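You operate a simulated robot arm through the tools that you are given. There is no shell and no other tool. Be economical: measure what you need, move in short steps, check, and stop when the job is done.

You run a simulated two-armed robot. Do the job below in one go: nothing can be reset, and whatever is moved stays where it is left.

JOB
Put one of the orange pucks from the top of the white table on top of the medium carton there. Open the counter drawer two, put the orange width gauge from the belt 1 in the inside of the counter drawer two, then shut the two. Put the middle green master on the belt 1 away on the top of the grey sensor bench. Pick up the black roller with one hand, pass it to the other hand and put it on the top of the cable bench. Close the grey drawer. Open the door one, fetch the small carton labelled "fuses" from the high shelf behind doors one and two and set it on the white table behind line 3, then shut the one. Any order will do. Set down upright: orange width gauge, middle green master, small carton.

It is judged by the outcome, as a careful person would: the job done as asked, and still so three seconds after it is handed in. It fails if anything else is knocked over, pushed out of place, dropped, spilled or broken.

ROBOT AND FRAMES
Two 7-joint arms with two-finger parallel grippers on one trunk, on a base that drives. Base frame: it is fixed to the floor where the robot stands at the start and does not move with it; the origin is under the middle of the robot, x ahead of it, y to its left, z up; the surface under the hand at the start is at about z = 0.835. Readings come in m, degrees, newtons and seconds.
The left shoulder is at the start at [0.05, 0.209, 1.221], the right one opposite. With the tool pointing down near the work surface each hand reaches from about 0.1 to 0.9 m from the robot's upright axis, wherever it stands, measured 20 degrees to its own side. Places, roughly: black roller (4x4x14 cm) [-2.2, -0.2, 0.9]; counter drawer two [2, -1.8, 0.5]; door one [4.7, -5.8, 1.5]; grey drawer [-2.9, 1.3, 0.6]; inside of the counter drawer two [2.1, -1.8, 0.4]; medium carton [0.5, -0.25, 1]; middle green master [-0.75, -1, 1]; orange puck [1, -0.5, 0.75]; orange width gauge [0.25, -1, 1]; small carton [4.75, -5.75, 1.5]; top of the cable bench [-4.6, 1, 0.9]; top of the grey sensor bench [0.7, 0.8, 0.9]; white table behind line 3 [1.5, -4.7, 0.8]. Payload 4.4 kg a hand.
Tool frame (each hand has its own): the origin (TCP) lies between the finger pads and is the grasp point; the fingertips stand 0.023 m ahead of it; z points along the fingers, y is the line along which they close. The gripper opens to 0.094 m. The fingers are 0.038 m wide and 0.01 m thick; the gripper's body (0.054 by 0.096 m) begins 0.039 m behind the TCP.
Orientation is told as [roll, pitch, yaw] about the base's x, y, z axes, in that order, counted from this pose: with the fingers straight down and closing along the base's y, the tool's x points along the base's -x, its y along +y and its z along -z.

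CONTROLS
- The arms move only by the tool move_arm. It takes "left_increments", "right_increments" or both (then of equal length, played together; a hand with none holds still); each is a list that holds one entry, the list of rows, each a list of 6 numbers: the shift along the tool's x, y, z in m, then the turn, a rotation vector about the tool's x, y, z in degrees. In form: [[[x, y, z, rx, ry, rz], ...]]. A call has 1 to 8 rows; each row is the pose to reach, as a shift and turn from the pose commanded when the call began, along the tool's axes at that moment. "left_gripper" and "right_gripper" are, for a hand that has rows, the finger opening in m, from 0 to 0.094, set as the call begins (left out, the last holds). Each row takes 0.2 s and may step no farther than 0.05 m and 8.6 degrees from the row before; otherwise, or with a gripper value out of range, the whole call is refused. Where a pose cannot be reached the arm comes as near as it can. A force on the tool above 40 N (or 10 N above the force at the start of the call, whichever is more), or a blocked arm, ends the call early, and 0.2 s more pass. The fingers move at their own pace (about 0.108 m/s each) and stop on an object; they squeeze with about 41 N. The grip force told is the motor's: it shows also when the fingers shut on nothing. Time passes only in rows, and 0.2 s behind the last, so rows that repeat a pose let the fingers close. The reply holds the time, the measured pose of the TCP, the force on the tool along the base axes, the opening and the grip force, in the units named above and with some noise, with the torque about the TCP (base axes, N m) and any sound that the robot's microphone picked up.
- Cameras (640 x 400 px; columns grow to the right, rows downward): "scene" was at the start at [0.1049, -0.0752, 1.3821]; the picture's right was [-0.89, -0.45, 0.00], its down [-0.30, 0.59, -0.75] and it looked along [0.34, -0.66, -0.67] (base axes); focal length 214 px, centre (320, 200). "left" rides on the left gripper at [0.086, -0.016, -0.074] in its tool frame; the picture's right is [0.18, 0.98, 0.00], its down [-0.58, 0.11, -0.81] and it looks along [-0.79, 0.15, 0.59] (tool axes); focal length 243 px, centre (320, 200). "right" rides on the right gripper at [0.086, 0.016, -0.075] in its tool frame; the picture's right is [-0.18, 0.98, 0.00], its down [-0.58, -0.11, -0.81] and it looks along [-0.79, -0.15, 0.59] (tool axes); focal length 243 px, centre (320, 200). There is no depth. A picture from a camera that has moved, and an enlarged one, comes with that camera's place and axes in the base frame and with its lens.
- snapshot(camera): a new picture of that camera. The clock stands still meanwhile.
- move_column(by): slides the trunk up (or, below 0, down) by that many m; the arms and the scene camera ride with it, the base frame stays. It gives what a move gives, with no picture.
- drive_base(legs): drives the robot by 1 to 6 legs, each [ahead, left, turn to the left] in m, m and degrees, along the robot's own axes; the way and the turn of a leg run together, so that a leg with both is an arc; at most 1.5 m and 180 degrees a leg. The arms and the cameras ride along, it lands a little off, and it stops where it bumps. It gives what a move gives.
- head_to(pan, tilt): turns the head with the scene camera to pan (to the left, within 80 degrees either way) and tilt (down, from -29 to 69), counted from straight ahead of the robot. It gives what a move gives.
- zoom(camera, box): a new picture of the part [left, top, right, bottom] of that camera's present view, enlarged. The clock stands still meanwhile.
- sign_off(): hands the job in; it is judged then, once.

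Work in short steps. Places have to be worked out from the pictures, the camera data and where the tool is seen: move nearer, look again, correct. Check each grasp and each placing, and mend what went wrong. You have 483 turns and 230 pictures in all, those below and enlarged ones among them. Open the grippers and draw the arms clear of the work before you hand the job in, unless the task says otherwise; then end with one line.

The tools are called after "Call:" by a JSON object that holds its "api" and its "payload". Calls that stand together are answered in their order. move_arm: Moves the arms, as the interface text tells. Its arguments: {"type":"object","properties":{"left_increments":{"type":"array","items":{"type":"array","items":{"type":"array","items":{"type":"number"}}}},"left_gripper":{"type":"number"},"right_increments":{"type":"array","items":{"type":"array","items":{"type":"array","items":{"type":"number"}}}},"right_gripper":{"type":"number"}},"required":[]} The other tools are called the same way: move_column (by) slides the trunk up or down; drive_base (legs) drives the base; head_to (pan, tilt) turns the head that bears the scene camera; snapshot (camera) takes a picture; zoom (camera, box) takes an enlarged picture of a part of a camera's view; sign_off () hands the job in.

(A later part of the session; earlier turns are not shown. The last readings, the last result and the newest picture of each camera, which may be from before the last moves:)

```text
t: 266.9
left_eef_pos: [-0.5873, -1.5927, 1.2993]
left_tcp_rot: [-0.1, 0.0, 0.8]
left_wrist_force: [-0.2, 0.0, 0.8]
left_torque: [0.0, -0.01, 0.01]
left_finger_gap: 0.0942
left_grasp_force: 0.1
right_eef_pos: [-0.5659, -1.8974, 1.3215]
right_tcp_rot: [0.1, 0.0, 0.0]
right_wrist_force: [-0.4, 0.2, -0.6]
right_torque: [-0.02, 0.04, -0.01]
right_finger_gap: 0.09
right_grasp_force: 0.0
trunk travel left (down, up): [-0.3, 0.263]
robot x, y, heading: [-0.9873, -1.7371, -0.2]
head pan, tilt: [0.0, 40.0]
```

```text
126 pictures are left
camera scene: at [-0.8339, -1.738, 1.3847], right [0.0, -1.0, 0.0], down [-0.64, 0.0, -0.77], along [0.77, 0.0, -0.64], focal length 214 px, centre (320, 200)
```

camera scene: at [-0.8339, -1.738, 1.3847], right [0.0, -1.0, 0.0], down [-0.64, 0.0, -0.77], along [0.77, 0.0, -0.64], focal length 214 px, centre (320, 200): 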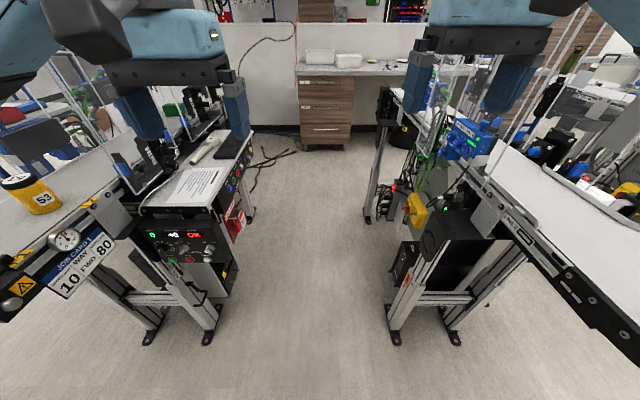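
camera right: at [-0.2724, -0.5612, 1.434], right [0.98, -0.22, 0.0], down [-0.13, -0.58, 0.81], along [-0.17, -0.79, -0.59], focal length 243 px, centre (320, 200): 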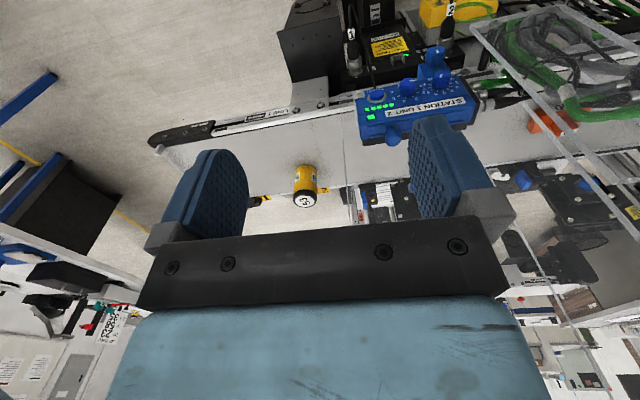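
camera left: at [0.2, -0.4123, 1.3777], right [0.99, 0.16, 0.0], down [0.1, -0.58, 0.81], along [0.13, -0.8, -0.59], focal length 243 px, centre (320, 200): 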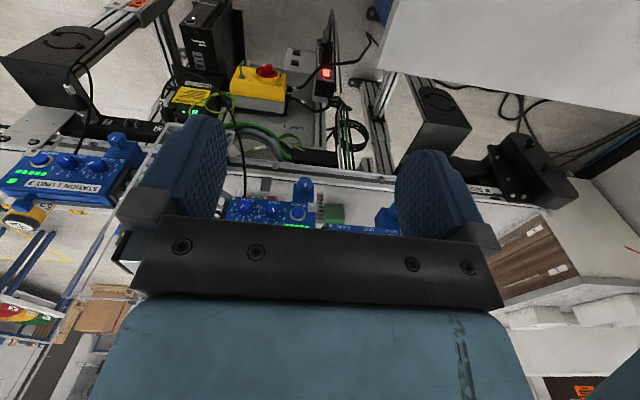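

Corridor is about 0.65 m (y −1.43…−2.08). I stretch both hands forward to narrow the elbows, then check the right elbow's lateral extent.

Call:
{"api": "move_arm", "payload": {"left_increments": [[[-0.045, -0.005, 0, 0, 0, 0], [-0.09, -0.01, 0, 0, 0, 0], [-0.135, -0.015, 0, 0, 0, 0], [-0.18, -0.02, 0, 0, 0, 0], [-0.225, -0.025, 0, 0, 0, 0], [-0.27, -0.03, 0, 0, 0, 0], [-0.315, -0.03, 0, 0, 0, 0], [-0.35, -0.03, 0, 0, 0, 0]]], "right_increments": [[[-0.045, 0.005, 0, 0, 0, 0], [-0.09, 0.01, 0, 0, 0, 0], [-0.135, 0.015, 0, 0, 0, 0], [-0.18, 0.02, 0, 0, 0, 0], [-0.225, 0.025, 0, 0, 0, 0], [-0.27, 0.03, 0, 0, 0, 0], [-0.315, 0.04, 0, 0, 0, 0], [-0.35, 0.05, 0, 0, 0, 0]]]}}

Call:
{"api": "head_to", "payload": {"pan": -45, "tilt": 30}}

Call:
{"api": "snapshot", "payload": {"camera": "scene"}}

Call:
{"api": "head_to", "payload": {"pan": 45, "tilt": 10}}

Call:
{"api": "snapshot", "payload": {"camera": "scene"}}

```text
t: 268.8
left_eef_pos: [-0.2356, -1.6156, 1.2982]
left_tcp_rot: [-0.1, 0.1, 0.8]
left_wrist_force: [0.7, 0.5, 0.3]
left_torque: [0.0, 0.01, 0.03]
left_finger_gap: 0.0942
left_grasp_force: 0.0
right_eef_pos: [-0.2109, -1.845, 1.3235]
right_tcp_rot: [0.0, 0.0, 0.1]
right_wrist_force: [0.0, -0.3, 0.7]
right_torque: [0.03, -0.01, -0.03]
right_finger_gap: 0.0899
right_grasp_force: 0.0
trunk travel left (down, up): [-0.3, 0.263]
robot x, y, heading: [-0.9881, -1.7358, 0.0]
head pan, tilt: [0.0, 40.0]
```

```text
t: 269.9
left_eef_pos: [-0.2378, -1.6157, 1.2979]
left_tcp_rot: [-0.1, 0.0, 0.8]
left_wrist_force: [0.1, 0.1, -0.2]
left_torque: [0.0, -0.03, 0.01]
left_finger_gap: 0.0942
left_grasp_force: 0.2
right_eef_pos: [-0.212, -1.8458, 1.3236]
right_tcp_rot: [0.2, 0.0, 0.0]
right_wrist_force: [-0.4, -0.3, -0.4]
right_torque: [-0.02, -0.01, -0.01]
right_finger_gap: 0.0902
right_grasp_force: 0.0
trunk travel left (down, up): [-0.3, 0.263]
robot x, y, heading: [-0.9849, -1.7403, -0.3]
head pan, tilt: [-45.0, 30.0]
```

```text
125 pictures are left
camera scene: at [-0.8548, -1.802, 1.4], right [-0.71, -0.71, 0.0], down [-0.35, 0.35, -0.87], along [0.61, -0.61, -0.5], focal length 214 px, centre (320, 200)
```

scene: 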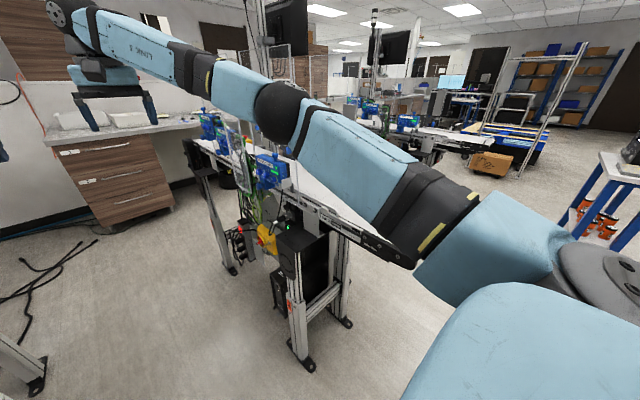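

```text
t: 271.5
left_eef_pos: [-0.2359, -1.6164, 1.2997]
left_tcp_rot: [-0.1, 0.0, 0.8]
left_wrist_force: [-1.0, -0.8, 0.0]
left_torque: [0.01, -0.01, -0.02]
left_finger_gap: 0.0939
left_grasp_force: 0.1
right_eef_pos: [-0.2127, -1.8466, 1.3248]
right_tcp_rot: [0.1, 0.1, 0.0]
right_wrist_force: [1.1, -0.3, 0.1]
right_torque: [0.01, 0.0, -0.01]
right_finger_gap: 0.0901
right_grasp_force: 0.1
trunk travel left (down, up): [-0.3, 0.263]
robot x, y, heading: [-0.9878, -1.7436, -0.3]
head pan, tilt: [45.0, 10.0]
```

```text
124 pictures are left
camera scene: at [-0.8531, -1.6724, 1.4324], right [0.71, -0.71, 0.0], down [-0.12, -0.12, -0.98], along [0.7, 0.7, -0.17], focal length 214 px, centre (320, 200)
```

scene: 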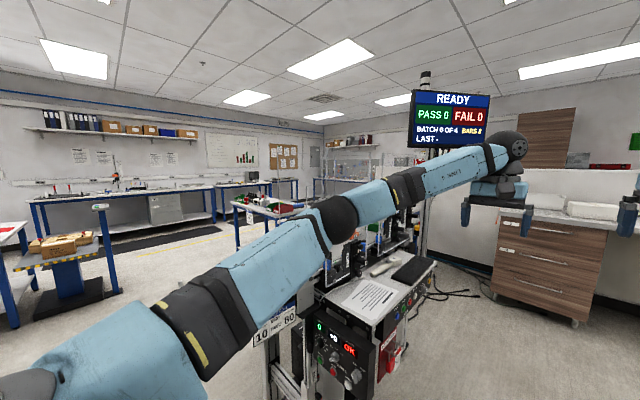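

Extended arms span ±0.42 m at z 1.2–1.4. I advance along y≈-1.66, which keeps the right elbow off line 2's guards.

Call:
{"api": "drive_base", "payload": {"legs": [[0.15, 0.08, 0], [0.35, 0, 0]]}}

Call:
{"api": "snapshot", "payload": {"camera": "scene"}}

Call:
{"api": "head_to", "payload": {"pan": -45, "tilt": 20}}

Call:
{"api": "snapshot", "payload": {"camera": "scene"}}

```text
t: 274.8
left_eef_pos: [0.2514, -1.5423, 1.2973]
left_tcp_rot: [-0.2, 0.0, 0.4]
left_wrist_force: [-0.4, 0.2, 0.3]
left_torque: [0.0, -0.01, 0.02]
left_finger_gap: 0.0941
left_grasp_force: 0.0
right_eef_pos: [0.2737, -1.7726, 1.3246]
right_tcp_rot: [0.1, -0.2, -0.4]
right_wrist_force: [0.2, 0.3, 0.8]
right_torque: [-0.03, -0.01, 0.01]
right_finger_gap: 0.0901
right_grasp_force: 0.0
trunk travel left (down, up): [-0.3, 0.263]
robot x, y, heading: [-0.4975, -1.6565, -0.4]
head pan, tilt: [45.0, 10.0]
```

```text
123 pictures are left
camera scene: at [-0.3656, -1.5948, 1.4325], right [0.7, -0.71, 0.0], down [-0.12, -0.12, -0.98], along [0.7, 0.69, -0.17], focal length 214 px, centre (320, 200)
```

scene: 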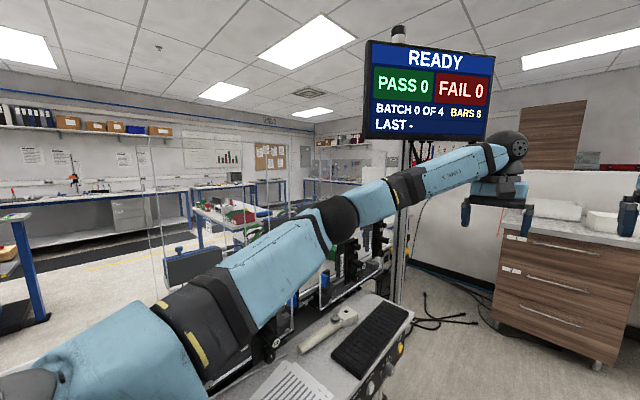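

```text
t: 276.4
left_eef_pos: [0.2516, -1.5435, 1.2995]
left_tcp_rot: [-0.1, 0.1, 0.4]
left_wrist_force: [0.1, 0.0, 0.4]
left_torque: [-0.03, -0.01, 0.0]
left_finger_gap: 0.0939
left_grasp_force: 0.0
right_eef_pos: [0.2752, -1.7722, 1.3258]
right_tcp_rot: [0.1, -0.1, -0.4]
right_wrist_force: [0.3, -0.7, 0.7]
right_torque: [0.02, 0.02, -0.01]
right_finger_gap: 0.0899
right_grasp_force: 0.0
trunk travel left (down, up): [-0.3, 0.263]
robot x, y, heading: [-0.4994, -1.6611, -0.5]
head pan, tilt: [-45.0, 20.0]
```

```text
122 pictures are left
camera scene: at [-0.3659, -1.7263, 1.4161], right [-0.71, -0.7, 0.0], down [-0.24, 0.24, -0.94], along [0.66, -0.67, -0.34], focal length 214 px, centre (320, 200)
```

scene: 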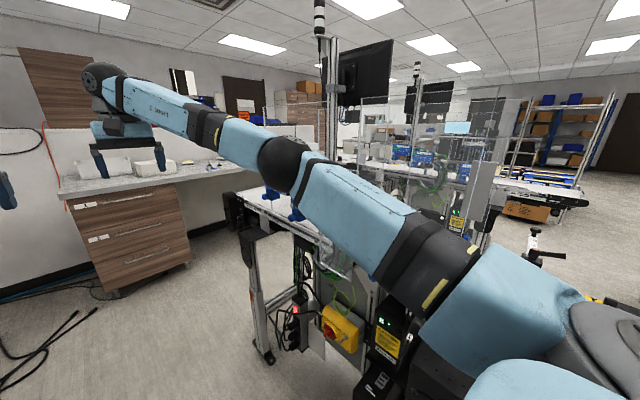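

No bump. I advance 0.2 m more and bring the left hand over to above the gauge from this side.

Call:
{"api": "drive_base", "payload": {"legs": [[0.2, 0, 0]]}}

Call:
{"api": "head_to", "payload": {"pan": 62, "tilt": 30}}

Call:
{"api": "snapshot", "payload": {"camera": "scene"}}

```text
t: 278.0
left_eef_pos: [0.449, -1.5469, 1.2992]
left_tcp_rot: [-0.1, 0.1, 0.3]
left_wrist_force: [-0.4, -0.1, -0.8]
left_torque: [0.0, 0.02, 0.0]
left_finger_gap: 0.094
left_grasp_force: 0.0
right_eef_pos: [0.4726, -1.7775, 1.3249]
right_tcp_rot: [0.1, -0.2, -0.6]
right_wrist_force: [0.2, 0.0, 0.3]
right_torque: [-0.03, 0.01, 0.01]
right_finger_gap: 0.0901
right_grasp_force: 0.1
trunk travel left (down, up): [-0.3, 0.263]
robot x, y, heading: [-0.3018, -1.6611, -0.4]
head pan, tilt: [-45.0, 20.0]
```

```text
t: 279.9
left_eef_pos: [0.4512, -1.5484, 1.2993]
left_tcp_rot: [0.0, -0.1, 0.3]
left_wrist_force: [-0.5, 0.1, -0.9]
left_torque: [0.01, -0.04, 0.02]
left_finger_gap: 0.094
left_grasp_force: 0.2
right_eef_pos: [0.4717, -1.7783, 1.3243]
right_tcp_rot: [0.0, -0.1, -0.7]
right_wrist_force: [0.6, 0.5, 0.0]
right_torque: [-0.03, 0.01, 0.0]
right_finger_gap: 0.09
right_grasp_force: 0.0
trunk travel left (down, up): [-0.3, 0.263]
robot x, y, heading: [-0.2975, -1.6631, -0.4]
head pan, tilt: [62.0, 30.0]
```

```text
121 pictures are left
camera scene: at [-0.1909, -1.5827, 1.4], right [0.88, -0.48, 0.0], down [-0.24, -0.44, -0.87], along [0.41, 0.76, -0.5], focal length 214 px, centre (320, 200)
```

scene: 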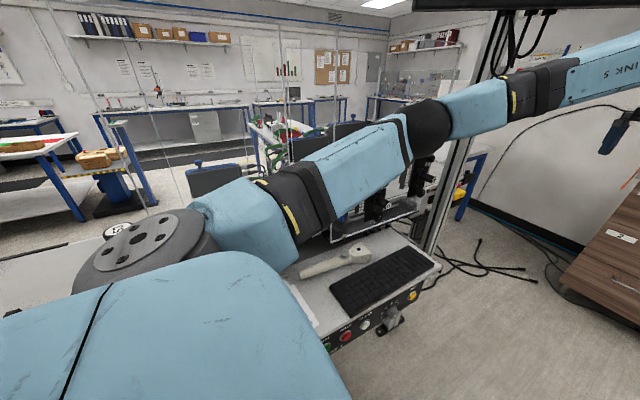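

I swing the left hand back and over the console towards the belt in stages.

Call:
{"api": "move_arm", "payload": {"left_increments": [[[0.045, 0.01, 0, 0, 0, 0], [0.09, 0.02, 0, 0, 0, 0], [0.13, 0.04, 0, 0, 0, 0], [0.17, 0.065, 0, 0, 0, 0], [0.2, 0.1, 0, 0, 0, 0], [0.23, 0.135, 0, 0, 0, 0], [0.26, 0.17, 0, 0, 0, 0], [0.28, 0.21, 0, 0, 0, 0]]]}}

Call:
{"api": "snapshot", "payload": {"camera": "left"}}

Call:
{"api": "snapshot", "payload": {"camera": "scene"}}

```text
t: 281.9
left_eef_pos: [0.2115, -1.5749, 1.2933]
left_tcp_rot: [2.5, 1.8, -17.0]
left_wrist_force: [-0.7, 0.3, 0.7]
left_torque: [0.04, -0.03, 0.01]
left_finger_gap: 0.0942
left_grasp_force: 0.0
right_eef_pos: [0.4437, -1.9853, 1.3196]
right_tcp_rot: [0.9, 0.1, -9.0]
right_wrist_force: [-1.7, -0.2, 1.0]
right_torque: [0.04, -0.09, -0.02]
right_finger_gap: 0.0898
right_grasp_force: 0.2
trunk travel left (down, up): [-0.3, 0.263]
robot x, y, heading: [-0.3031, -1.7349, -10.1]
head pan, tilt: [62.0, 30.0]
stopped in row 8 (left hand): the arm was blocked; the commanded pose is now the measured one
```

```text
120 pictures are left
camera left: at [0.1242, -1.5662, 1.3707], right [0.11, 0.99, 0.05], down [0.6, -0.11, 0.79], along [0.79, -0.06, -0.61], focal length 243 px, centre (320, 200)
```

left: 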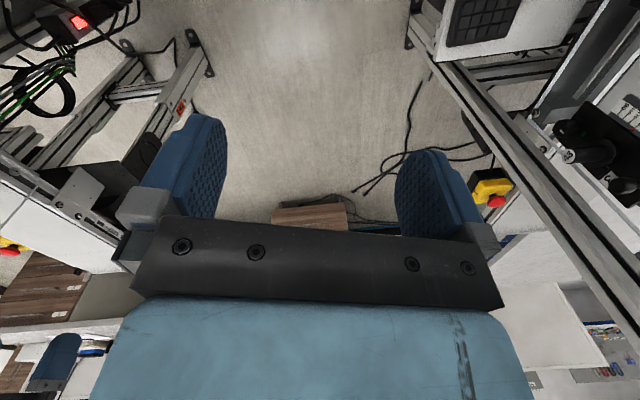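

```text
119 pictures are left
camera scene: at [-0.176, -1.6989, 1.4027], right [0.79, -0.62, -0.01], down [-0.31, -0.38, -0.87], along [0.53, 0.69, -0.49], focal length 214 px, centre (320, 200)
```

scene: 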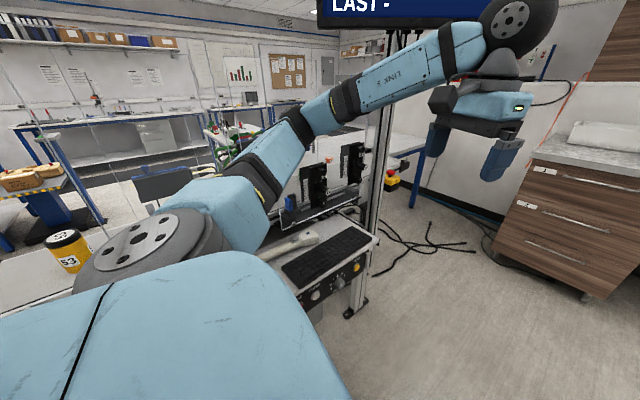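

The arm was blocked: triangulating, the READY monitor hangs at z≥1.5 between [0.2,-1.22] and [0.46,-1.49], and my wrist touched it, which turned the base 10°. I square the base again first.

Call:
{"api": "drive_base", "payload": {"legs": [[0, 0.0, 10]]}}

Call:
{"api": "snapshot", "payload": {"camera": "scene"}}

```text
t: 282.6
left_eef_pos: [0.2064, -1.5755, 1.2969]
left_tcp_rot: [2.3, 1.1, -17.8]
left_wrist_force: [-0.4, -0.3, 0.1]
left_torque: [0.0, -0.04, 0.03]
left_finger_gap: 0.0943
left_grasp_force: 0.1
right_eef_pos: [0.4365, -1.9848, 1.3242]
right_tcp_rot: [0.7, 0.0, -9.4]
right_wrist_force: [-1.2, -0.6, -0.8]
right_torque: [0.01, -0.02, 0.03]
right_finger_gap: 0.0898
right_grasp_force: 0.0
trunk travel left (down, up): [-0.3, 0.263]
robot x, y, heading: [-0.2988, -1.7391, -10.6]
head pan, tilt: [62.0, 30.0]
stopped in leg 1: the robot was blocked; the commanded pose is now the measured one
```

```text
118 pictures are left
camera scene: at [-0.1811, -1.6944, 1.4024], right [0.78, -0.62, -0.01], down [-0.31, -0.38, -0.87], along [0.54, 0.68, -0.49], focal length 214 px, centre (320, 200)
```

scene: 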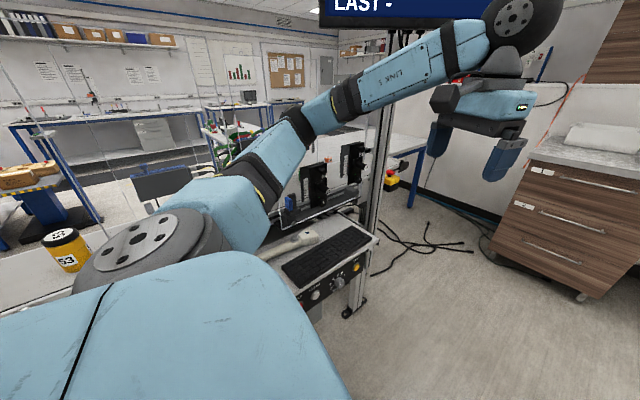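

Still blocked. I look at the right side to see whether the right arm is caught on line 2.

Call:
{"api": "head_to", "payload": {"pan": -45, "tilt": 20}}

Call:
{"api": "snapshot", "payload": {"camera": "scene"}}

Call:
{"api": "head_to", "payload": {"pan": 20, "tilt": -10}}

Call:
{"api": "snapshot", "payload": {"camera": "scene"}}

```text
t: 284.4
left_eef_pos: [0.2089, -1.5751, 1.2944]
left_tcp_rot: [2.4, 1.4, -17.4]
left_wrist_force: [-0.1, -0.7, -0.1]
left_torque: [-0.03, -0.01, -0.02]
left_finger_gap: 0.0938
left_grasp_force: 0.0
right_eef_pos: [0.4406, -1.9852, 1.3189]
right_tcp_rot: [0.7, 0.2, -9.3]
right_wrist_force: [0.2, 0.0, -0.2]
right_torque: [0.01, 0.0, -0.02]
right_finger_gap: 0.09
right_grasp_force: 0.1
trunk travel left (down, up): [-0.3, 0.263]
robot x, y, heading: [-0.3008, -1.7396, -10.3]
head pan, tilt: [-45.0, 20.0]
```

```text
117 pictures are left
camera scene: at [-0.1814, -1.8443, 1.4145], right [-0.82, -0.57, -0.01], down [-0.2, 0.3, -0.94], along [0.54, -0.77, -0.35], focal length 214 px, centre (320, 200)
```

scene: 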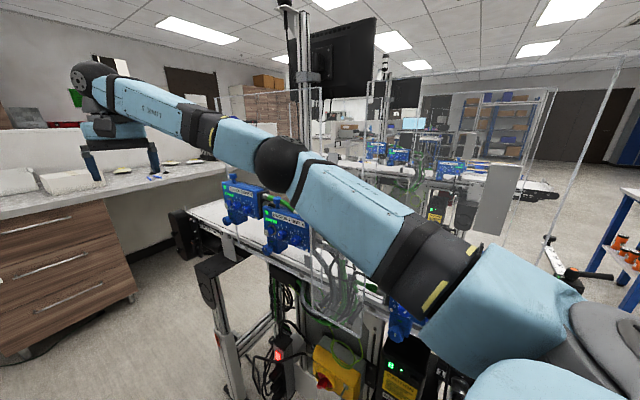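

```text
t: 285.8
left_eef_pos: [0.2084, -1.5731, 1.295]
left_tcp_rot: [2.4, 1.4, -17.4]
left_wrist_force: [-0.4, -0.8, -0.3]
left_torque: [0.0, 0.02, 0.0]
left_finger_gap: 0.094
left_grasp_force: 0.0
right_eef_pos: [0.4412, -1.9859, 1.3184]
right_tcp_rot: [0.7, 0.3, -9.2]
right_wrist_force: [-0.7, 0.2, 0.3]
right_torque: [0.02, 0.01, -0.01]
right_finger_gap: 0.0898
right_grasp_force: 0.0
trunk travel left (down, up): [-0.3, 0.263]
robot x, y, heading: [-0.3013, -1.7355, -10.2]
head pan, tilt: [20.0, -10.0]
```

```text
116 pictures are left
camera scene: at [-0.1515, -1.7544, 1.4633], right [0.17, -0.99, -0.02], down [0.17, 0.04, -0.98], along [0.97, 0.16, 0.18], focal length 214 px, centre (320, 200)
```

scene: 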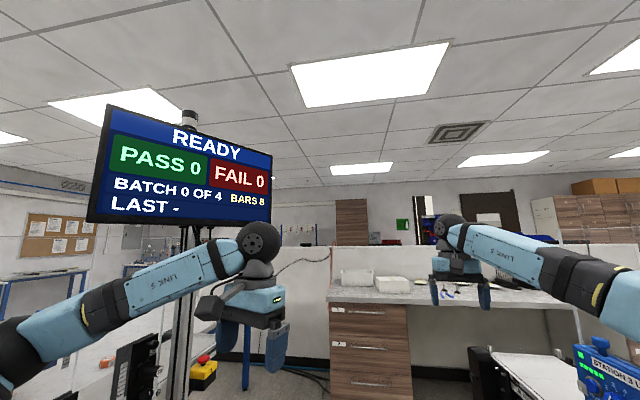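

The monitor hasn't moved and the wrist is clear of it. I look left to find what the left arm touches.

Call:
{"api": "head_to", "payload": {"pan": 75, "tilt": 35}}

Call:
{"api": "snapshot", "payload": {"camera": "scene"}}

Call:
{"api": "head_to", "payload": {"pan": 40, "tilt": 45}}

Call:
{"api": "snapshot", "payload": {"camera": "scene"}}

```text
t: 287.0
left_eef_pos: [0.2077, -1.5748, 1.2944]
left_tcp_rot: [2.5, 1.4, -17.3]
left_wrist_force: [-0.4, -0.1, 0.4]
left_torque: [0.03, -0.02, 0.04]
left_finger_gap: 0.0939
left_grasp_force: 0.0
right_eef_pos: [0.4411, -1.9859, 1.3192]
right_tcp_rot: [0.7, 0.2, -9.2]
right_wrist_force: [0.5, -0.7, 0.5]
right_torque: [-0.01, -0.05, 0.01]
right_finger_gap: 0.0901
right_grasp_force: 0.2
trunk travel left (down, up): [-0.3, 0.263]
robot x, y, heading: [-0.3027, -1.7374, -10.3]
head pan, tilt: [75.0, 35.0]
```

```text
115 pictures are left
camera scene: at [-0.197, -1.6879, 1.393], right [0.9, -0.43, -0.01], down [-0.25, -0.51, -0.83], along [0.35, 0.75, -0.56], focal length 214 px, centre (320, 200)
```

scene: 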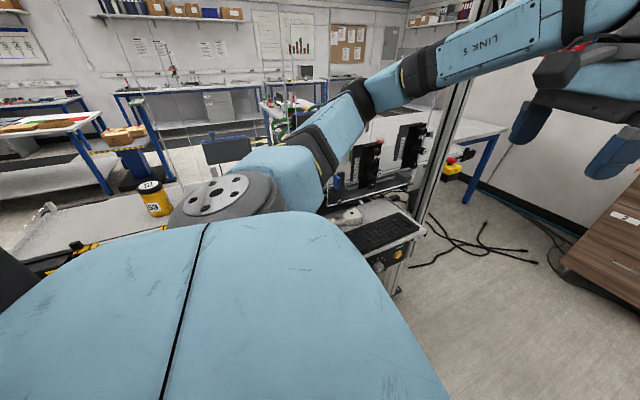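

```text
t: 288.0
left_eef_pos: [0.2083, -1.5753, 1.2951]
left_tcp_rot: [2.5, 1.5, -17.3]
left_wrist_force: [0.5, 0.1, 0.0]
left_torque: [0.01, -0.04, 0.0]
left_finger_gap: 0.094
left_grasp_force: 0.1
right_eef_pos: [0.4401, -1.9849, 1.3187]
right_tcp_rot: [0.8, 0.2, -9.2]
right_wrist_force: [-0.5, 0.6, -0.7]
right_torque: [0.01, 0.01, 0.04]
right_finger_gap: 0.0898
right_grasp_force: 0.1
trunk travel left (down, up): [-0.3, 0.263]
robot x, y, heading: [-0.3011, -1.7394, -10.3]
head pan, tilt: [40.0, 45.0]
```

```text
114 pictures are left
camera scene: at [-0.1641, -1.7269, 1.3775], right [0.5, -0.87, -0.01], down [-0.61, -0.34, -0.71], along [0.61, 0.36, -0.7], focal length 214 px, centre (320, 200)
```

scene: 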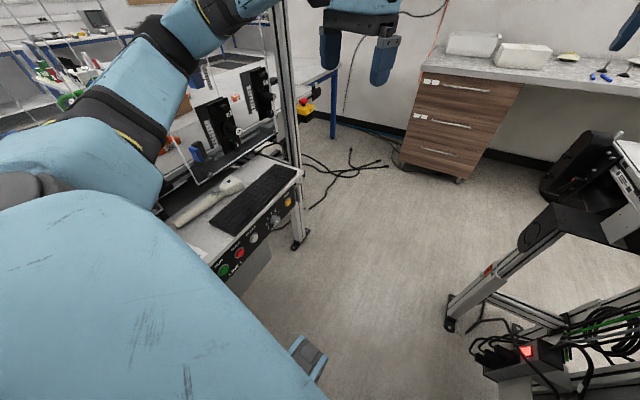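

I reverse the last arm motion a little (forward and right), then try squaring the base again.

Call:
{"api": "move_arm", "payload": {"left_increments": [[[-0.03, -0.03, 0, 0, 0, 0], [-0.06, -0.06, 0, 0, 0, 0], [-0.09, -0.09, 0, 0, 0, 0], [-0.12, -0.12, 0, 0, 0, 0]]]}}

Call:
{"api": "drive_base", "payload": {"legs": [[0, 0, 4]]}}

```text
t: 289.0
left_eef_pos: [0.2874, -1.7099, 1.2909]
left_tcp_rot: [1.8, 1.2, -17.1]
left_wrist_force: [0.5, -0.5, 0.1]
left_torque: [0.01, 0.0, 0.02]
left_finger_gap: 0.0942
left_grasp_force: 0.0
right_eef_pos: [0.4422, -1.9718, 1.3223]
right_tcp_rot: [0.0, 0.1, -9.3]
right_wrist_force: [0.2, -0.8, -1.0]
right_torque: [0.04, 0.01, -0.02]
right_finger_gap: 0.0897
right_grasp_force: 0.1
trunk travel left (down, up): [-0.3, 0.263]
robot x, y, heading: [-0.3022, -1.7366, -10.3]
head pan, tilt: [40.0, 45.0]
```

```text
t: 289.9
left_eef_pos: [0.2816, -1.67, 1.2918]
left_tcp_rot: [1.6, 1.2, -13.2]
left_wrist_force: [0.2, 0.3, 0.7]
left_torque: [0.02, -0.02, 0.02]
left_finger_gap: 0.0941
left_grasp_force: 0.0
right_eef_pos: [0.4552, -1.9181, 1.324]
right_tcp_rot: [-0.1, 0.0, -5.2]
right_wrist_force: [0.0, 0.1, -0.8]
right_torque: [0.03, 0.01, 0.0]
right_finger_gap: 0.09
right_grasp_force: 0.0
trunk travel left (down, up): [-0.3, 0.263]
robot x, y, heading: [-0.3029, -1.7346, -6.2]
head pan, tilt: [40.0, 45.0]
```

Freed: the forearm had touched the monitor's lower corner. Better plan: turn the base to ~45° so the left arm reaches straight over the belt, away from the monitor. First to 20°.

Call:
{"api": "drive_base", "payload": {"legs": [[0, 0, 26]]}}

Call:
{"api": "move_arm", "payload": {"left_increments": [[[0.02, 0, 0, 0, 0, -3], [0.04, 0, 0, 0, 0, -7], [0.06, 0, 0, -1, 0, -7], [0.08, 0, 0, -1.5, -1, -7], [0.1, 0, 0, -1.5, -1, -7], [0.12, 0, 0, -1.5, -1, -7], [0.12, 0, 0, -1.5, -1, -7], [0.12, 0, 0, -1.5, -1, -7]]], "right_increments": [[[0.045, 0, 0, 0, 0, 0], [0.09, 0, 0, 0, 0, 0], [0.135, 0, 0, 0, 0, 0], [0.18, 0, 0, 0, 0, 0], [0.22, 0, 0, 0, 0, 0], [0.26, 0, 0, 0, 0, 0], [0.3, 0, 0, 0, 0, 0], [0.32, 0, 0, 0, 0, 0]]]}}

```text
t: 291.3
left_eef_pos: [0.2306, -1.4953, 1.2891]
left_tcp_rot: [2.0, 1.3, 4.4]
left_wrist_force: [0.0, 0.7, -0.6]
left_torque: [0.0, 0.01, 0.0]
left_finger_gap: 0.094
left_grasp_force: 0.1
right_eef_pos: [0.4736, -1.6626, 1.3236]
right_tcp_rot: [-0.1, -0.1, 13.9]
right_wrist_force: [0.0, -0.1, 0.6]
right_torque: [-0.04, -0.01, 0.01]
right_finger_gap: 0.09
right_grasp_force: 0.0
trunk travel left (down, up): [-0.3, 0.263]
robot x, y, heading: [-0.302, -1.7369, 12.1]
head pan, tilt: [40.0, 45.0]
stopped in leg 1: the robot was blocked; the commanded pose is now the measured one
```

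```text
t: 293.3
left_eef_pos: [0.1243, -1.5466, 1.2903]
left_tcp_rot: [4.9, 0.7, 8.4]
left_wrist_force: [-0.5, 0.6, -0.1]
left_torque: [-0.05, 0.03, 0.01]
left_finger_gap: 0.0938
left_grasp_force: 0.0
right_eef_pos: [0.1702, -1.7676, 1.3252]
right_tcp_rot: [1.0, 0.1, 12.7]
right_wrist_force: [0.4, -0.7, 0.7]
right_torque: [0.05, 0.0, 0.0]
right_finger_gap: 0.0904
right_grasp_force: 0.0
trunk travel left (down, up): [-0.3, 0.263]
robot x, y, heading: [-0.2983, -1.7408, 11.3]
head pan, tilt: [40.0, 45.0]
stopped in row 8 (left hand): the arm was blocked; the commanded pose is now the measured one
```

Blocked again at the same spot: there's evidently a clear acrylic guard on this far side too (edge near x≈0.09, y≈-1.13). I free the arm, back out and study the guards from above with the trunk raised.

Call:
{"api": "move_arm", "payload": {"left_increments": [[[-0.03, -0.03, 0, -1, 0, 0], [-0.06, -0.06, 0, -2, 0, 0], [-0.1, -0.08, 0, -3, 0, 0], [-0.14, -0.1, 0, -4.9, 0, 0]]]}}

Call:
{"api": "drive_base", "payload": {"legs": [[0, 0, -11]]}}

```text
t: 294.3
left_eef_pos: [0.2655, -1.5935, 1.2852]
left_tcp_rot: [8.6, 0.0, 9.8]
left_wrist_force: [0.0, 0.9, -0.2]
left_torque: [0.04, -0.03, 0.02]
left_finger_gap: 0.0939
left_grasp_force: 0.1
right_eef_pos: [0.1593, -1.7429, 1.3256]
right_tcp_rot: [-0.1, -0.3, 13.1]
right_wrist_force: [-0.2, 0.3, -0.2]
right_torque: [0.04, 0.03, -0.01]
right_finger_gap: 0.0899
right_grasp_force: 0.0
trunk travel left (down, up): [-0.3, 0.263]
robot x, y, heading: [-0.3018, -1.7387, 11.8]
head pan, tilt: [40.0, 45.0]
```

```text
t: 295.4
left_eef_pos: [0.2822, -1.6595, 1.2846]
left_tcp_rot: [8.3, 0.1, 2.3]
left_wrist_force: [0.1, 0.4, -0.7]
left_torque: [-0.03, 0.0, -0.01]
left_finger_gap: 0.0939
left_grasp_force: 0.0
right_eef_pos: [0.1543, -1.7881, 1.3231]
right_tcp_rot: [-0.6, 0.3, 7.0]
right_wrist_force: [0.6, 0.6, 1.2]
right_torque: [0.04, 0.01, -0.04]
right_finger_gap: 0.0902
right_grasp_force: 0.1
trunk travel left (down, up): [-0.3, 0.263]
robot x, y, heading: [-0.2983, -1.7382, 4.7]
head pan, tilt: [40.0, 45.0]
stopped in leg 1: the robot was blocked; the commanded pose is now the measured one
```

I straighten the left wrist and extend the right hand again to pull in its elbow.

Call:
{"api": "move_arm", "payload": {"left_increments": [[[0, 0.02, 0, 2, 0, 0], [0, 0.04, 0, 4, 0, 0], [0, 0.06, 0, 6, 0, 0], [0, 0.06, 0, 8.3, 0, 0], [-0.04, 0.06, 0, 8.3, 0, 0], [-0.08, 0.06, 0, 8.3, 0, 0], [-0.12, 0.06, 0, 8.3, 0, 0], [-0.15, 0.06, 0, 8.3, 0, 0]]], "right_increments": [[[-0.04, 0, 0, 0, 0, 0], [-0.08, 0, 0, 0, 0, 0], [-0.12, 0, 0, 0, 0, 0], [-0.16, 0, 0, 0, 0, 0], [-0.2, 0, 0, 0, 0, 0], [-0.24, 0, 0, 0, 0, 0], [-0.28, 0, 0, 0, 0, 0], [-0.32, 0, 0, 0, 0, 0]]]}}

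Call:
{"api": "drive_base", "payload": {"legs": [[0, 0.05, -4.5]]}}

```text
t: 297.2
left_eef_pos: [0.4297, -1.5973, 1.2942]
left_tcp_rot: [0.2, -0.1, 2.2]
left_wrist_force: [0.9, 1.2, 1.4]
left_torque: [0.0, 0.01, 0.01]
left_finger_gap: 0.094
left_grasp_force: 0.1
right_eef_pos: [0.4693, -1.7557, 1.3246]
right_tcp_rot: [-0.5, 0.0, 6.8]
right_wrist_force: [0.3, 0.8, 0.3]
right_torque: [-0.03, 0.02, -0.01]
right_finger_gap: 0.0899
right_grasp_force: 0.0
trunk travel left (down, up): [-0.3, 0.263]
robot x, y, heading: [-0.3045, -1.7373, 4.5]
head pan, tilt: [40.0, 45.0]
```

```text
t: 298.3
left_eef_pos: [0.4344, -1.6079, 1.2969]
left_tcp_rot: [0.2, -0.1, -2.6]
left_wrist_force: [0.7, -0.5, -0.3]
left_torque: [0.03, -0.03, 0.03]
left_finger_gap: 0.0939
left_grasp_force: 0.1
right_eef_pos: [0.4616, -1.769, 1.3258]
right_tcp_rot: [-0.4, -0.1, 2.0]
right_wrist_force: [-0.1, -0.5, -1.3]
right_torque: [-0.01, 0.03, -0.02]
right_finger_gap: 0.09
right_grasp_force: 0.0
trunk travel left (down, up): [-0.3, 0.263]
robot x, y, heading: [-0.303, -1.6854, -0.1]
head pan, tilt: [40.0, 45.0]
```

Better plan: reach along the belt from its open right end, from the front side with the right arm, so the forearm lies between the two guards. I back out of the corridor first.

Call:
{"api": "drive_base", "payload": {"legs": [[-0.5, 0, 0], [-0.45, 0, 0]]}}

Call:
{"api": "head_to", "payload": {"pan": 0, "tilt": 35}}

Call:
{"api": "snapshot", "payload": {"camera": "scene"}}

```text
t: 303.6
left_eef_pos: [-0.5167, -1.612, 1.2964]
left_tcp_rot: [0.2, -0.2, -3.6]
left_wrist_force: [0.2, 0.6, 0.7]
left_torque: [0.0, 0.04, 0.0]
left_finger_gap: 0.094
left_grasp_force: 0.0
right_eef_pos: [-0.492, -1.7725, 1.3266]
right_tcp_rot: [-0.3, 0.0, 0.8]
right_wrist_force: [0.7, 0.3, -0.2]
right_torque: [0.0, 0.04, -0.01]
right_finger_gap: 0.0901
right_grasp_force: 0.0
trunk travel left (down, up): [-0.3, 0.263]
robot x, y, heading: [-1.2572, -1.678, -1.2]
head pan, tilt: [40.0, 45.0]
```

```text
t: 304.7
left_eef_pos: [-0.5172, -1.6105, 1.2959]
left_tcp_rot: [0.2, -0.1, -3.6]
left_wrist_force: [-0.6, 0.9, -0.2]
left_torque: [0.01, 0.0, 0.0]
left_finger_gap: 0.094
left_grasp_force: 0.1
right_eef_pos: [-0.4932, -1.7726, 1.3257]
right_tcp_rot: [-0.5, 0.0, 0.9]
right_wrist_force: [-0.3, 1.5, 0.0]
right_torque: [-0.01, -0.02, 0.02]
right_finger_gap: 0.0901
right_grasp_force: 0.1
trunk travel left (down, up): [-0.3, 0.263]
robot x, y, heading: [-1.2576, -1.6777, -1.3]
head pan, tilt: [0.0, 35.0]
```

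```text
113 pictures are left
camera scene: at [-1.1002, -1.6798, 1.3922], right [-0.02, -1.0, 0.0], down [-0.57, 0.01, -0.82], along [0.82, -0.02, -0.57], focal length 214 px, centre (320, 200)
```

scene: 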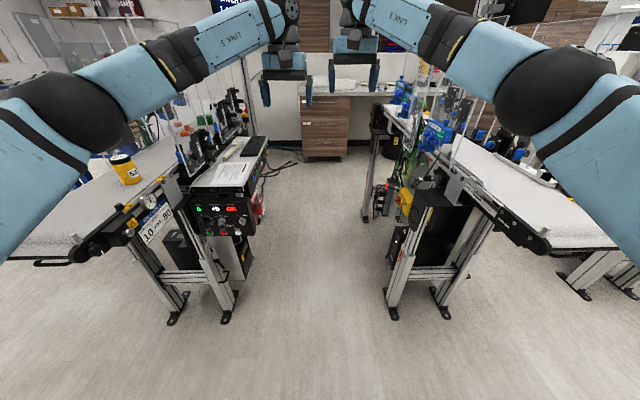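

Call:
{"api": "zoom", "payload": {"camera": "scene", "box": [130, 60, 290, 180]}}

```text
3.33 times, centred on (210, 120) of scene
camera zoom: at [-1.1002, -1.6798, 1.3922], right [-0.02, -1.0, 0.0], down [-0.57, 0.01, -0.82], along [0.82, -0.02, -0.57], focal length 715 px, centre (687, 467)
```

zoom: 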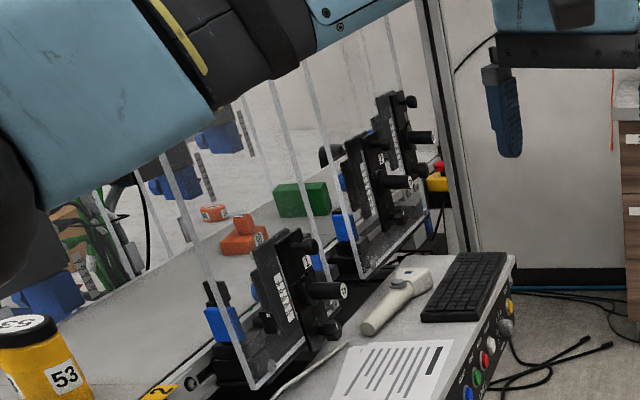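

Now the layout is clear: panes A and B on the far side, gauge ≈[0.11,-0.95] between the guards. I strafe left, passing the belt end with the arms above it, to the front side.

Call:
{"api": "drive_base", "payload": {"legs": [[-0.05, 0.65, 1], [0, 0.65, 0]]}}

Call:
{"api": "head_to", "payload": {"pan": -30, "tilt": 30}}

Call:
{"api": "snapshot", "payload": {"camera": "scene"}}

```text
t: 316.9
left_eef_pos: [-0.5472, -0.2687, 1.295]
left_tcp_rot: [0.2, -0.1, -2.8]
left_wrist_force: [0.3, 0.0, 0.3]
left_torque: [0.01, -0.03, 0.01]
left_finger_gap: 0.0941
left_grasp_force: 0.1
right_eef_pos: [-0.5194, -0.4302, 1.3255]
right_tcp_rot: [-0.4, -0.1, 1.7]
right_wrist_force: [0.5, 0.0, -0.7]
right_torque: [0.01, 0.0, -0.01]
right_finger_gap: 0.09
right_grasp_force: 0.0
trunk travel left (down, up): [-0.3, 0.263]
robot x, y, heading: [-1.2853, -0.3452, -0.4]
head pan, tilt: [0.0, 35.0]
```

```text
t: 317.8
left_eef_pos: [-0.548, -0.268, 1.296]
left_tcp_rot: [0.2, -0.1, -2.7]
left_wrist_force: [-0.5, 0.0, -0.3]
left_torque: [0.0, 0.0, -0.01]
left_finger_gap: 0.0939
left_grasp_force: 0.1
right_eef_pos: [-0.5201, -0.4292, 1.326]
right_tcp_rot: [-0.3, -0.1, 1.6]
right_wrist_force: [0.1, 0.1, 0.2]
right_torque: [0.01, -0.03, 0.02]
right_finger_gap: 0.0902
right_grasp_force: 0.1
trunk travel left (down, up): [-0.3, 0.263]
robot x, y, heading: [-1.2853, -0.3409, -0.3]
head pan, tilt: [-30.0, 30.0]
```

```text
111 pictures are left
camera scene: at [-1.1392, -0.3907, 1.4], right [-0.51, -0.86, 0.0], down [-0.43, 0.25, -0.87], along [0.75, -0.44, -0.5], focal length 214 px, centre (320, 200)
```

scene: 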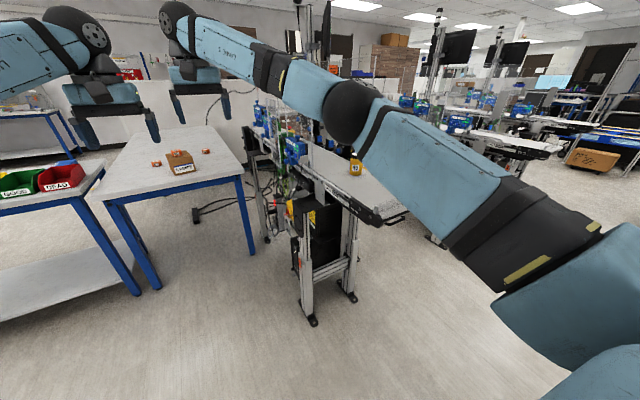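

I swing the right hand out to the right so it hangs over the belt's open end, at the offset it'll need relative to the base.

Call:
{"api": "move_arm", "payload": {"right_increments": [[[0.005, -0.045, 0, 0, 0, 0.5], [0.01, -0.09, 0, 0, 0, 1], [0.015, -0.135, 0, 0, 0, 1.5], [0.02, -0.18, 0, 0, 0, 1.9], [0.025, -0.225, 0, 0, 0, 1.9], [0.03, -0.27, 0, 0, 0, 1.9], [0.035, -0.315, 0, 0, 0, 1.9], [0.04, -0.36, 0, 0, 0, 1.9]]]}}

Call:
{"api": "move_arm", "payload": {"right_increments": [[[0.005, -0.045, 0.01, 0, 0, 0], [0.01, -0.09, 0.02, 0, 0, 0], [0.015, -0.14, 0.03, 0, 0, 0]]]}}

Call:
{"api": "snapshot", "payload": {"camera": "scene"}}

```text
t: 319.6
left_eef_pos: [-0.5479, -0.2696, 1.2966]
left_tcp_rot: [0.2, -0.1, -2.8]
left_wrist_force: [0.7, 0.5, -0.5]
left_torque: [0.01, -0.05, 0.03]
left_finger_gap: 0.0939
left_grasp_force: 0.1
right_eef_pos: [-0.5531, -0.7921, 1.3294]
right_tcp_rot: [-0.2, -0.1, -0.1]
right_wrist_force: [0.0, -0.1, -0.1]
right_torque: [0.0, -0.01, -0.01]
right_finger_gap: 0.09
right_grasp_force: 0.0
trunk travel left (down, up): [-0.3, 0.263]
robot x, y, heading: [-1.2851, -0.3439, -0.4]
head pan, tilt: [-30.0, 30.0]
```

```text
refused: row 3 steps farther than a row can; nothing moved
```

```text
110 pictures are left
camera scene: at [-1.1397, -0.3919, 1.4], right [-0.51, -0.86, 0.0], down [-0.43, 0.25, -0.87], along [0.75, -0.44, -0.5], focal length 214 px, centre (320, 200)
```

scene: 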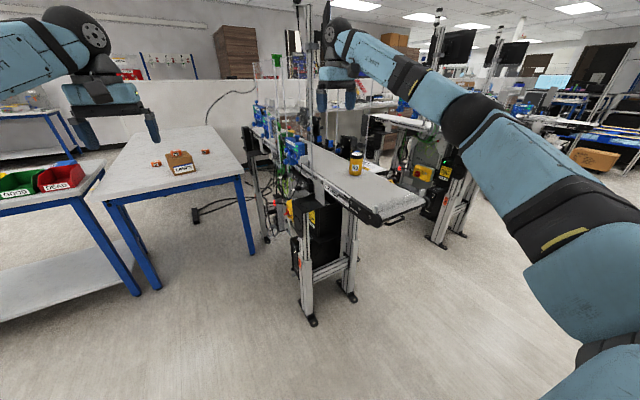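

I compute the elbow geometry: the base should end near [-0.73,-0.54] so the upper arm clears the front guard's edge. I strafe right and set the hand offset.

Call:
{"api": "drive_base", "payload": {"legs": [[0, -0.2, 0.4]]}}

Call:
{"api": "move_arm", "payload": {"right_increments": [[[-0.035, 0.014, 0.015, 0, 0, 0], [-0.07, 0.028, 0.03, 0, 0, 0], [-0.108, 0.043, 0.05, 0, 0, 0]]]}}

Call:
{"api": "snapshot", "payload": {"camera": "right"}}

Call:
{"api": "snapshot", "payload": {"camera": "scene"}}

```text
t: 322.0
left_eef_pos: [-0.548, -0.4664, 1.2953]
left_tcp_rot: [0.1, -0.1, -2.3]
left_wrist_force: [0.4, 0.6, 0.4]
left_torque: [-0.03, 0.02, 0.0]
left_finger_gap: 0.094
left_grasp_force: 0.1
right_eef_pos: [-0.5509, -0.988, 1.3294]
right_tcp_rot: [-0.3, 0.0, 0.3]
right_wrist_force: [-0.2, -0.9, 0.9]
right_torque: [-0.05, -0.01, 0.0]
right_finger_gap: 0.09
right_grasp_force: 0.0
trunk travel left (down, up): [-0.3, 0.263]
robot x, y, heading: [-1.2834, -0.547, 0.4]
head pan, tilt: [-30.0, 30.0]
```

```text
t: 322.8
left_eef_pos: [-0.5469, -0.4667, 1.2958]
left_tcp_rot: [0.2, 0.0, -2.3]
left_wrist_force: [0.4, -0.3, 0.0]
left_torque: [0.0, 0.01, -0.02]
left_finger_gap: 0.094
left_grasp_force: 0.1
right_eef_pos: [-0.4749, -0.9602, 1.2774]
right_tcp_rot: [-0.2, -0.1, -0.1]
right_wrist_force: [0.3, -0.1, -0.2]
right_torque: [0.01, 0.01, -0.01]
right_finger_gap: 0.0902
right_grasp_force: 0.1
right hand out of reach, approached as far as the arm can: row 2, 3
trunk travel left (down, up): [-0.3, 0.263]
robot x, y, heading: [-1.2804, -0.5478, 0.2]
head pan, tilt: [-30.0, 30.0]
```

```text
109 pictures are left
camera right: at [-0.5623, -0.9427, 1.3505], right [0.19, 0.98, 0.0], down [0.58, -0.11, 0.81], along [0.79, -0.15, -0.59], focal length 243 px, centre (320, 200)
```

right: 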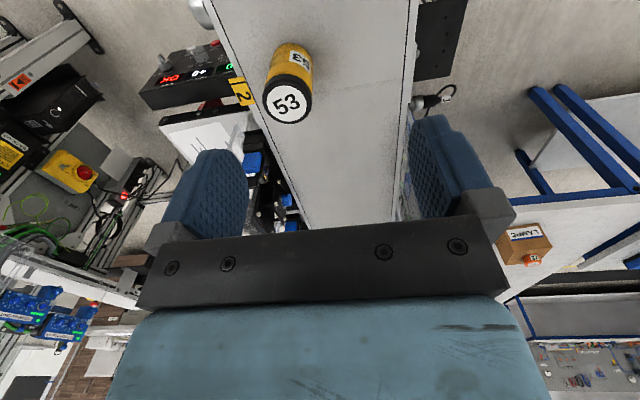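

```text
108 pictures are left
camera scene: at [-1.1393, -0.5938, 1.4], right [-0.5, -0.87, 0.0], down [-0.43, 0.25, -0.87], along [0.75, -0.43, -0.5], focal length 214 px, centre (320, 200)
```

scene: 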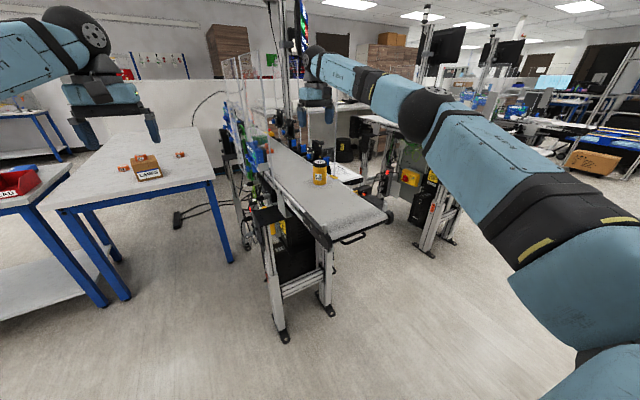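

The hand hangs over the belt between the guard lines. I drive forward in two steps, checking midway.

Call:
{"api": "drive_base", "payload": {"legs": [[0.3, 0, 0]]}}

Call:
{"api": "snapshot", "payload": {"camera": "right"}}

Call:
{"api": "head_to", "payload": {"pan": -45, "tilt": 30}}

Call:
{"api": "snapshot", "payload": {"camera": "scene"}}

```text
t: 324.8
left_eef_pos: [-0.2526, -0.4651, 1.2968]
left_tcp_rot: [0.2, -0.1, -2.2]
left_wrist_force: [-1.0, -0.1, 0.1]
left_torque: [0.01, -0.01, 0.01]
left_finger_gap: 0.0938
left_grasp_force: 0.0
right_eef_pos: [-0.18, -0.9579, 1.277]
right_tcp_rot: [-0.3, -0.1, -0.1]
right_wrist_force: [-0.2, 0.4, 0.3]
right_torque: [0.04, 0.02, -0.01]
right_finger_gap: 0.09
right_grasp_force: 0.0
trunk travel left (down, up): [-0.3, 0.263]
robot x, y, heading: [-0.9902, -0.5426, 0.1]
head pan, tilt: [-30.0, 30.0]
```

```text
107 pictures are left
camera right: at [-0.2664, -0.9407, 1.3511], right [0.19, 0.98, 0.0], down [0.58, -0.11, 0.81], along [0.79, -0.15, -0.59], focal length 243 px, centre (320, 200)
```

right: 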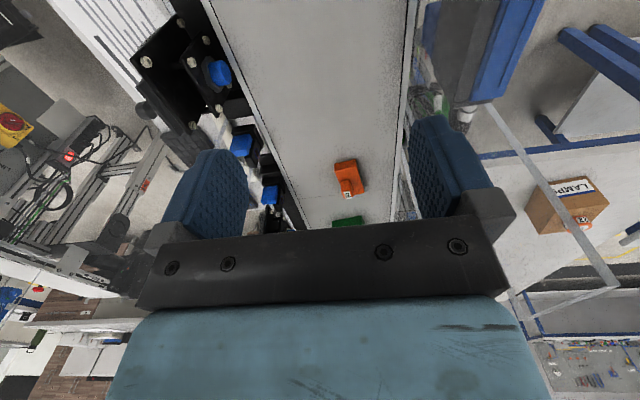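

```text
t: 325.6
left_eef_pos: [-0.2529, -0.4651, 1.296]
left_tcp_rot: [0.2, -0.1, -2.2]
left_wrist_force: [-0.6, -0.9, 0.0]
left_torque: [0.02, 0.01, 0.03]
left_finger_gap: 0.094
left_grasp_force: 0.0
right_eef_pos: [-0.1787, -0.9579, 1.2767]
right_tcp_rot: [-0.3, -0.2, -0.1]
right_wrist_force: [0.3, 0.5, -0.3]
right_torque: [0.03, -0.01, -0.02]
right_finger_gap: 0.0897
right_grasp_force: 0.1
trunk travel left (down, up): [-0.3, 0.263]
robot x, y, heading: [-0.9905, -0.5455, 0.1]
head pan, tilt: [-45.0, 30.0]
```

```text
106 pictures are left
camera scene: at [-0.8578, -0.6114, 1.4], right [-0.71, -0.71, 0.0], down [-0.35, 0.35, -0.87], along [0.61, -0.61, -0.5], focal length 214 px, centre (320, 200)
```

scene: 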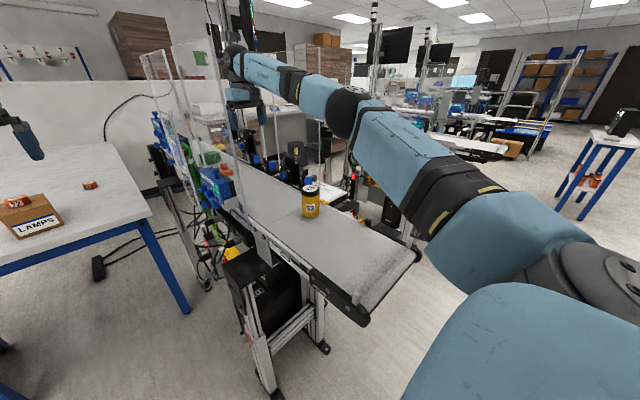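

The gauge is at ≈[0.10,-0.956] with a clear path. I drive on 0.27 m.

Call:
{"api": "drive_base", "payload": {"legs": [[0.27, 0, 0]]}}

Call:
{"api": "snapshot", "payload": {"camera": "right"}}

Call:
{"api": "snapshot", "payload": {"camera": "scene"}}

```text
t: 327.5
left_eef_pos: [0.0193, -0.4629, 1.297]
left_tcp_rot: [0.3, -0.1, -2.2]
left_wrist_force: [-0.5, 0.1, -0.1]
left_torque: [0.02, 0.01, 0.01]
left_finger_gap: 0.0943
left_grasp_force: 0.0
right_eef_pos: [0.0931, -0.9572, 1.2775]
right_tcp_rot: [-0.3, -0.2, 0.1]
right_wrist_force: [-0.5, 0.0, 0.6]
right_torque: [-0.01, 0.03, -0.01]
right_finger_gap: 0.0899
right_grasp_force: 0.2
trunk travel left (down, up): [-0.3, 0.263]
robot x, y, heading: [-0.7141, -0.5444, 0.0]
head pan, tilt: [-45.0, 30.0]
```

```text
105 pictures are left
camera right: at [0.0069, -0.9391, 1.3513], right [0.18, 0.98, 0.0], down [0.58, -0.11, 0.81], along [0.79, -0.15, -0.59], focal length 243 px, centre (320, 200)
```

right: 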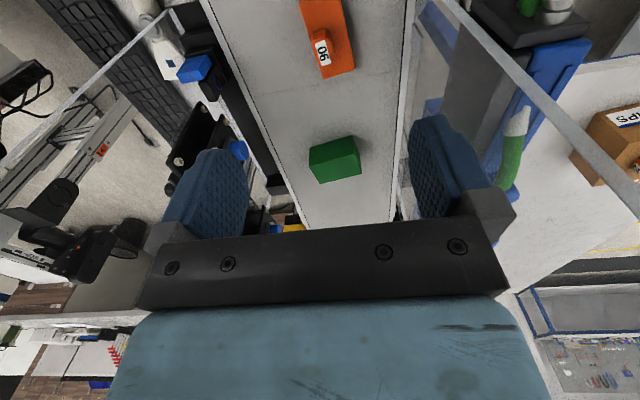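

```text
104 pictures are left
camera scene: at [-0.5851, -0.6105, 1.4001], right [-0.7, -0.71, 0.0], down [-0.35, 0.35, -0.87], along [0.61, -0.61, -0.5], focal length 214 px, centre (320, 200)
```

scene: 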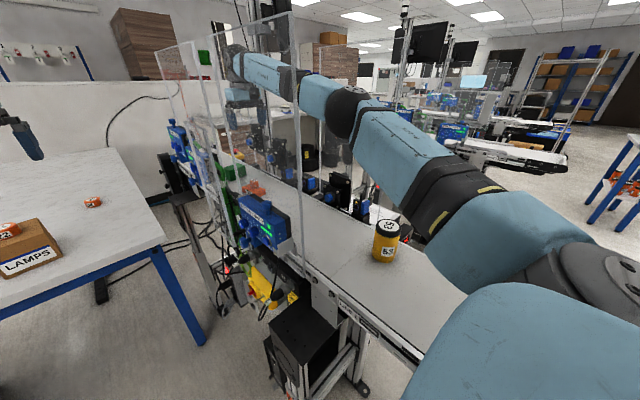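

The gauge is 11 cm long along x, 4 cm wide, centred at ≈[0.115,-0.948]. I lower the hand part way.

Call:
{"api": "move_arm", "payload": {"right_increments": [[[0.009, -0.006, 0.04, 0, 0, 0], [0.009, -0.006, 0.08, 0, 0, 0], [0.009, -0.006, 0.12, 0, 0, 0], [0.009, -0.006, 0.15, 0, 0, 0]]]}}

Call:
{"api": "snapshot", "payload": {"camera": "right"}}

Call:
{"api": "zoom", "payload": {"camera": "scene", "box": [180, 60, 420, 240]}}

```text
t: 328.5
left_eef_pos: [0.0203, -0.4646, 1.2954]
left_tcp_rot: [0.2, -0.1, -2.1]
left_wrist_force: [-0.4, -0.1, -0.4]
left_torque: [0.01, 0.01, 0.02]
left_finger_gap: 0.094
left_grasp_force: 0.0
right_eef_pos: [0.0851, -0.9658, 1.1293]
right_tcp_rot: [-0.1, -0.3, -0.2]
right_wrist_force: [-0.2, 0.6, -0.2]
right_torque: [0.04, -0.01, -0.01]
right_finger_gap: 0.0901
right_grasp_force: 0.0
trunk travel left (down, up): [-0.3, 0.263]
robot x, y, heading: [-0.7166, -0.5471, 0.1]
head pan, tilt: [-45.0, 30.0]
```

```text
103 pictures are left
camera right: at [-0.0016, -0.9478, 1.2015], right [0.19, 0.98, 0.0], down [0.58, -0.11, 0.81], along [0.79, -0.15, -0.59], focal length 243 px, centre (320, 200)
```

right: 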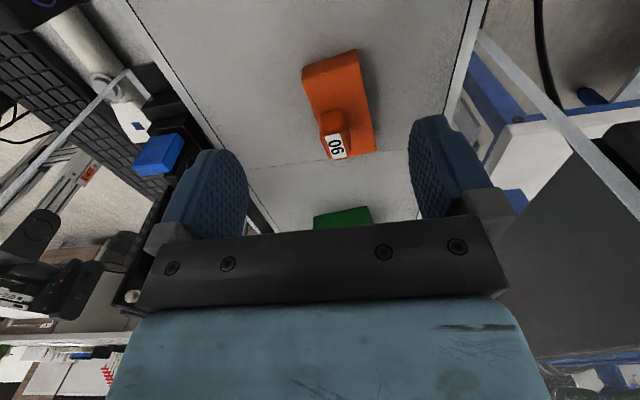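

```text
2.22 times, centred on (300, 150) of scene
camera zoom: at [-0.5844, -0.6113, 1.4], right [-0.7, -0.71, 0.0], down [-0.35, 0.35, -0.87], along [0.61, -0.61, -0.5], focal length 477 px, centre (364, 311)
```

zoom: 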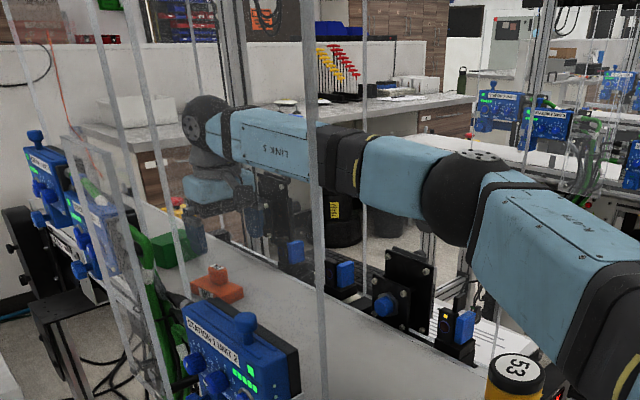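

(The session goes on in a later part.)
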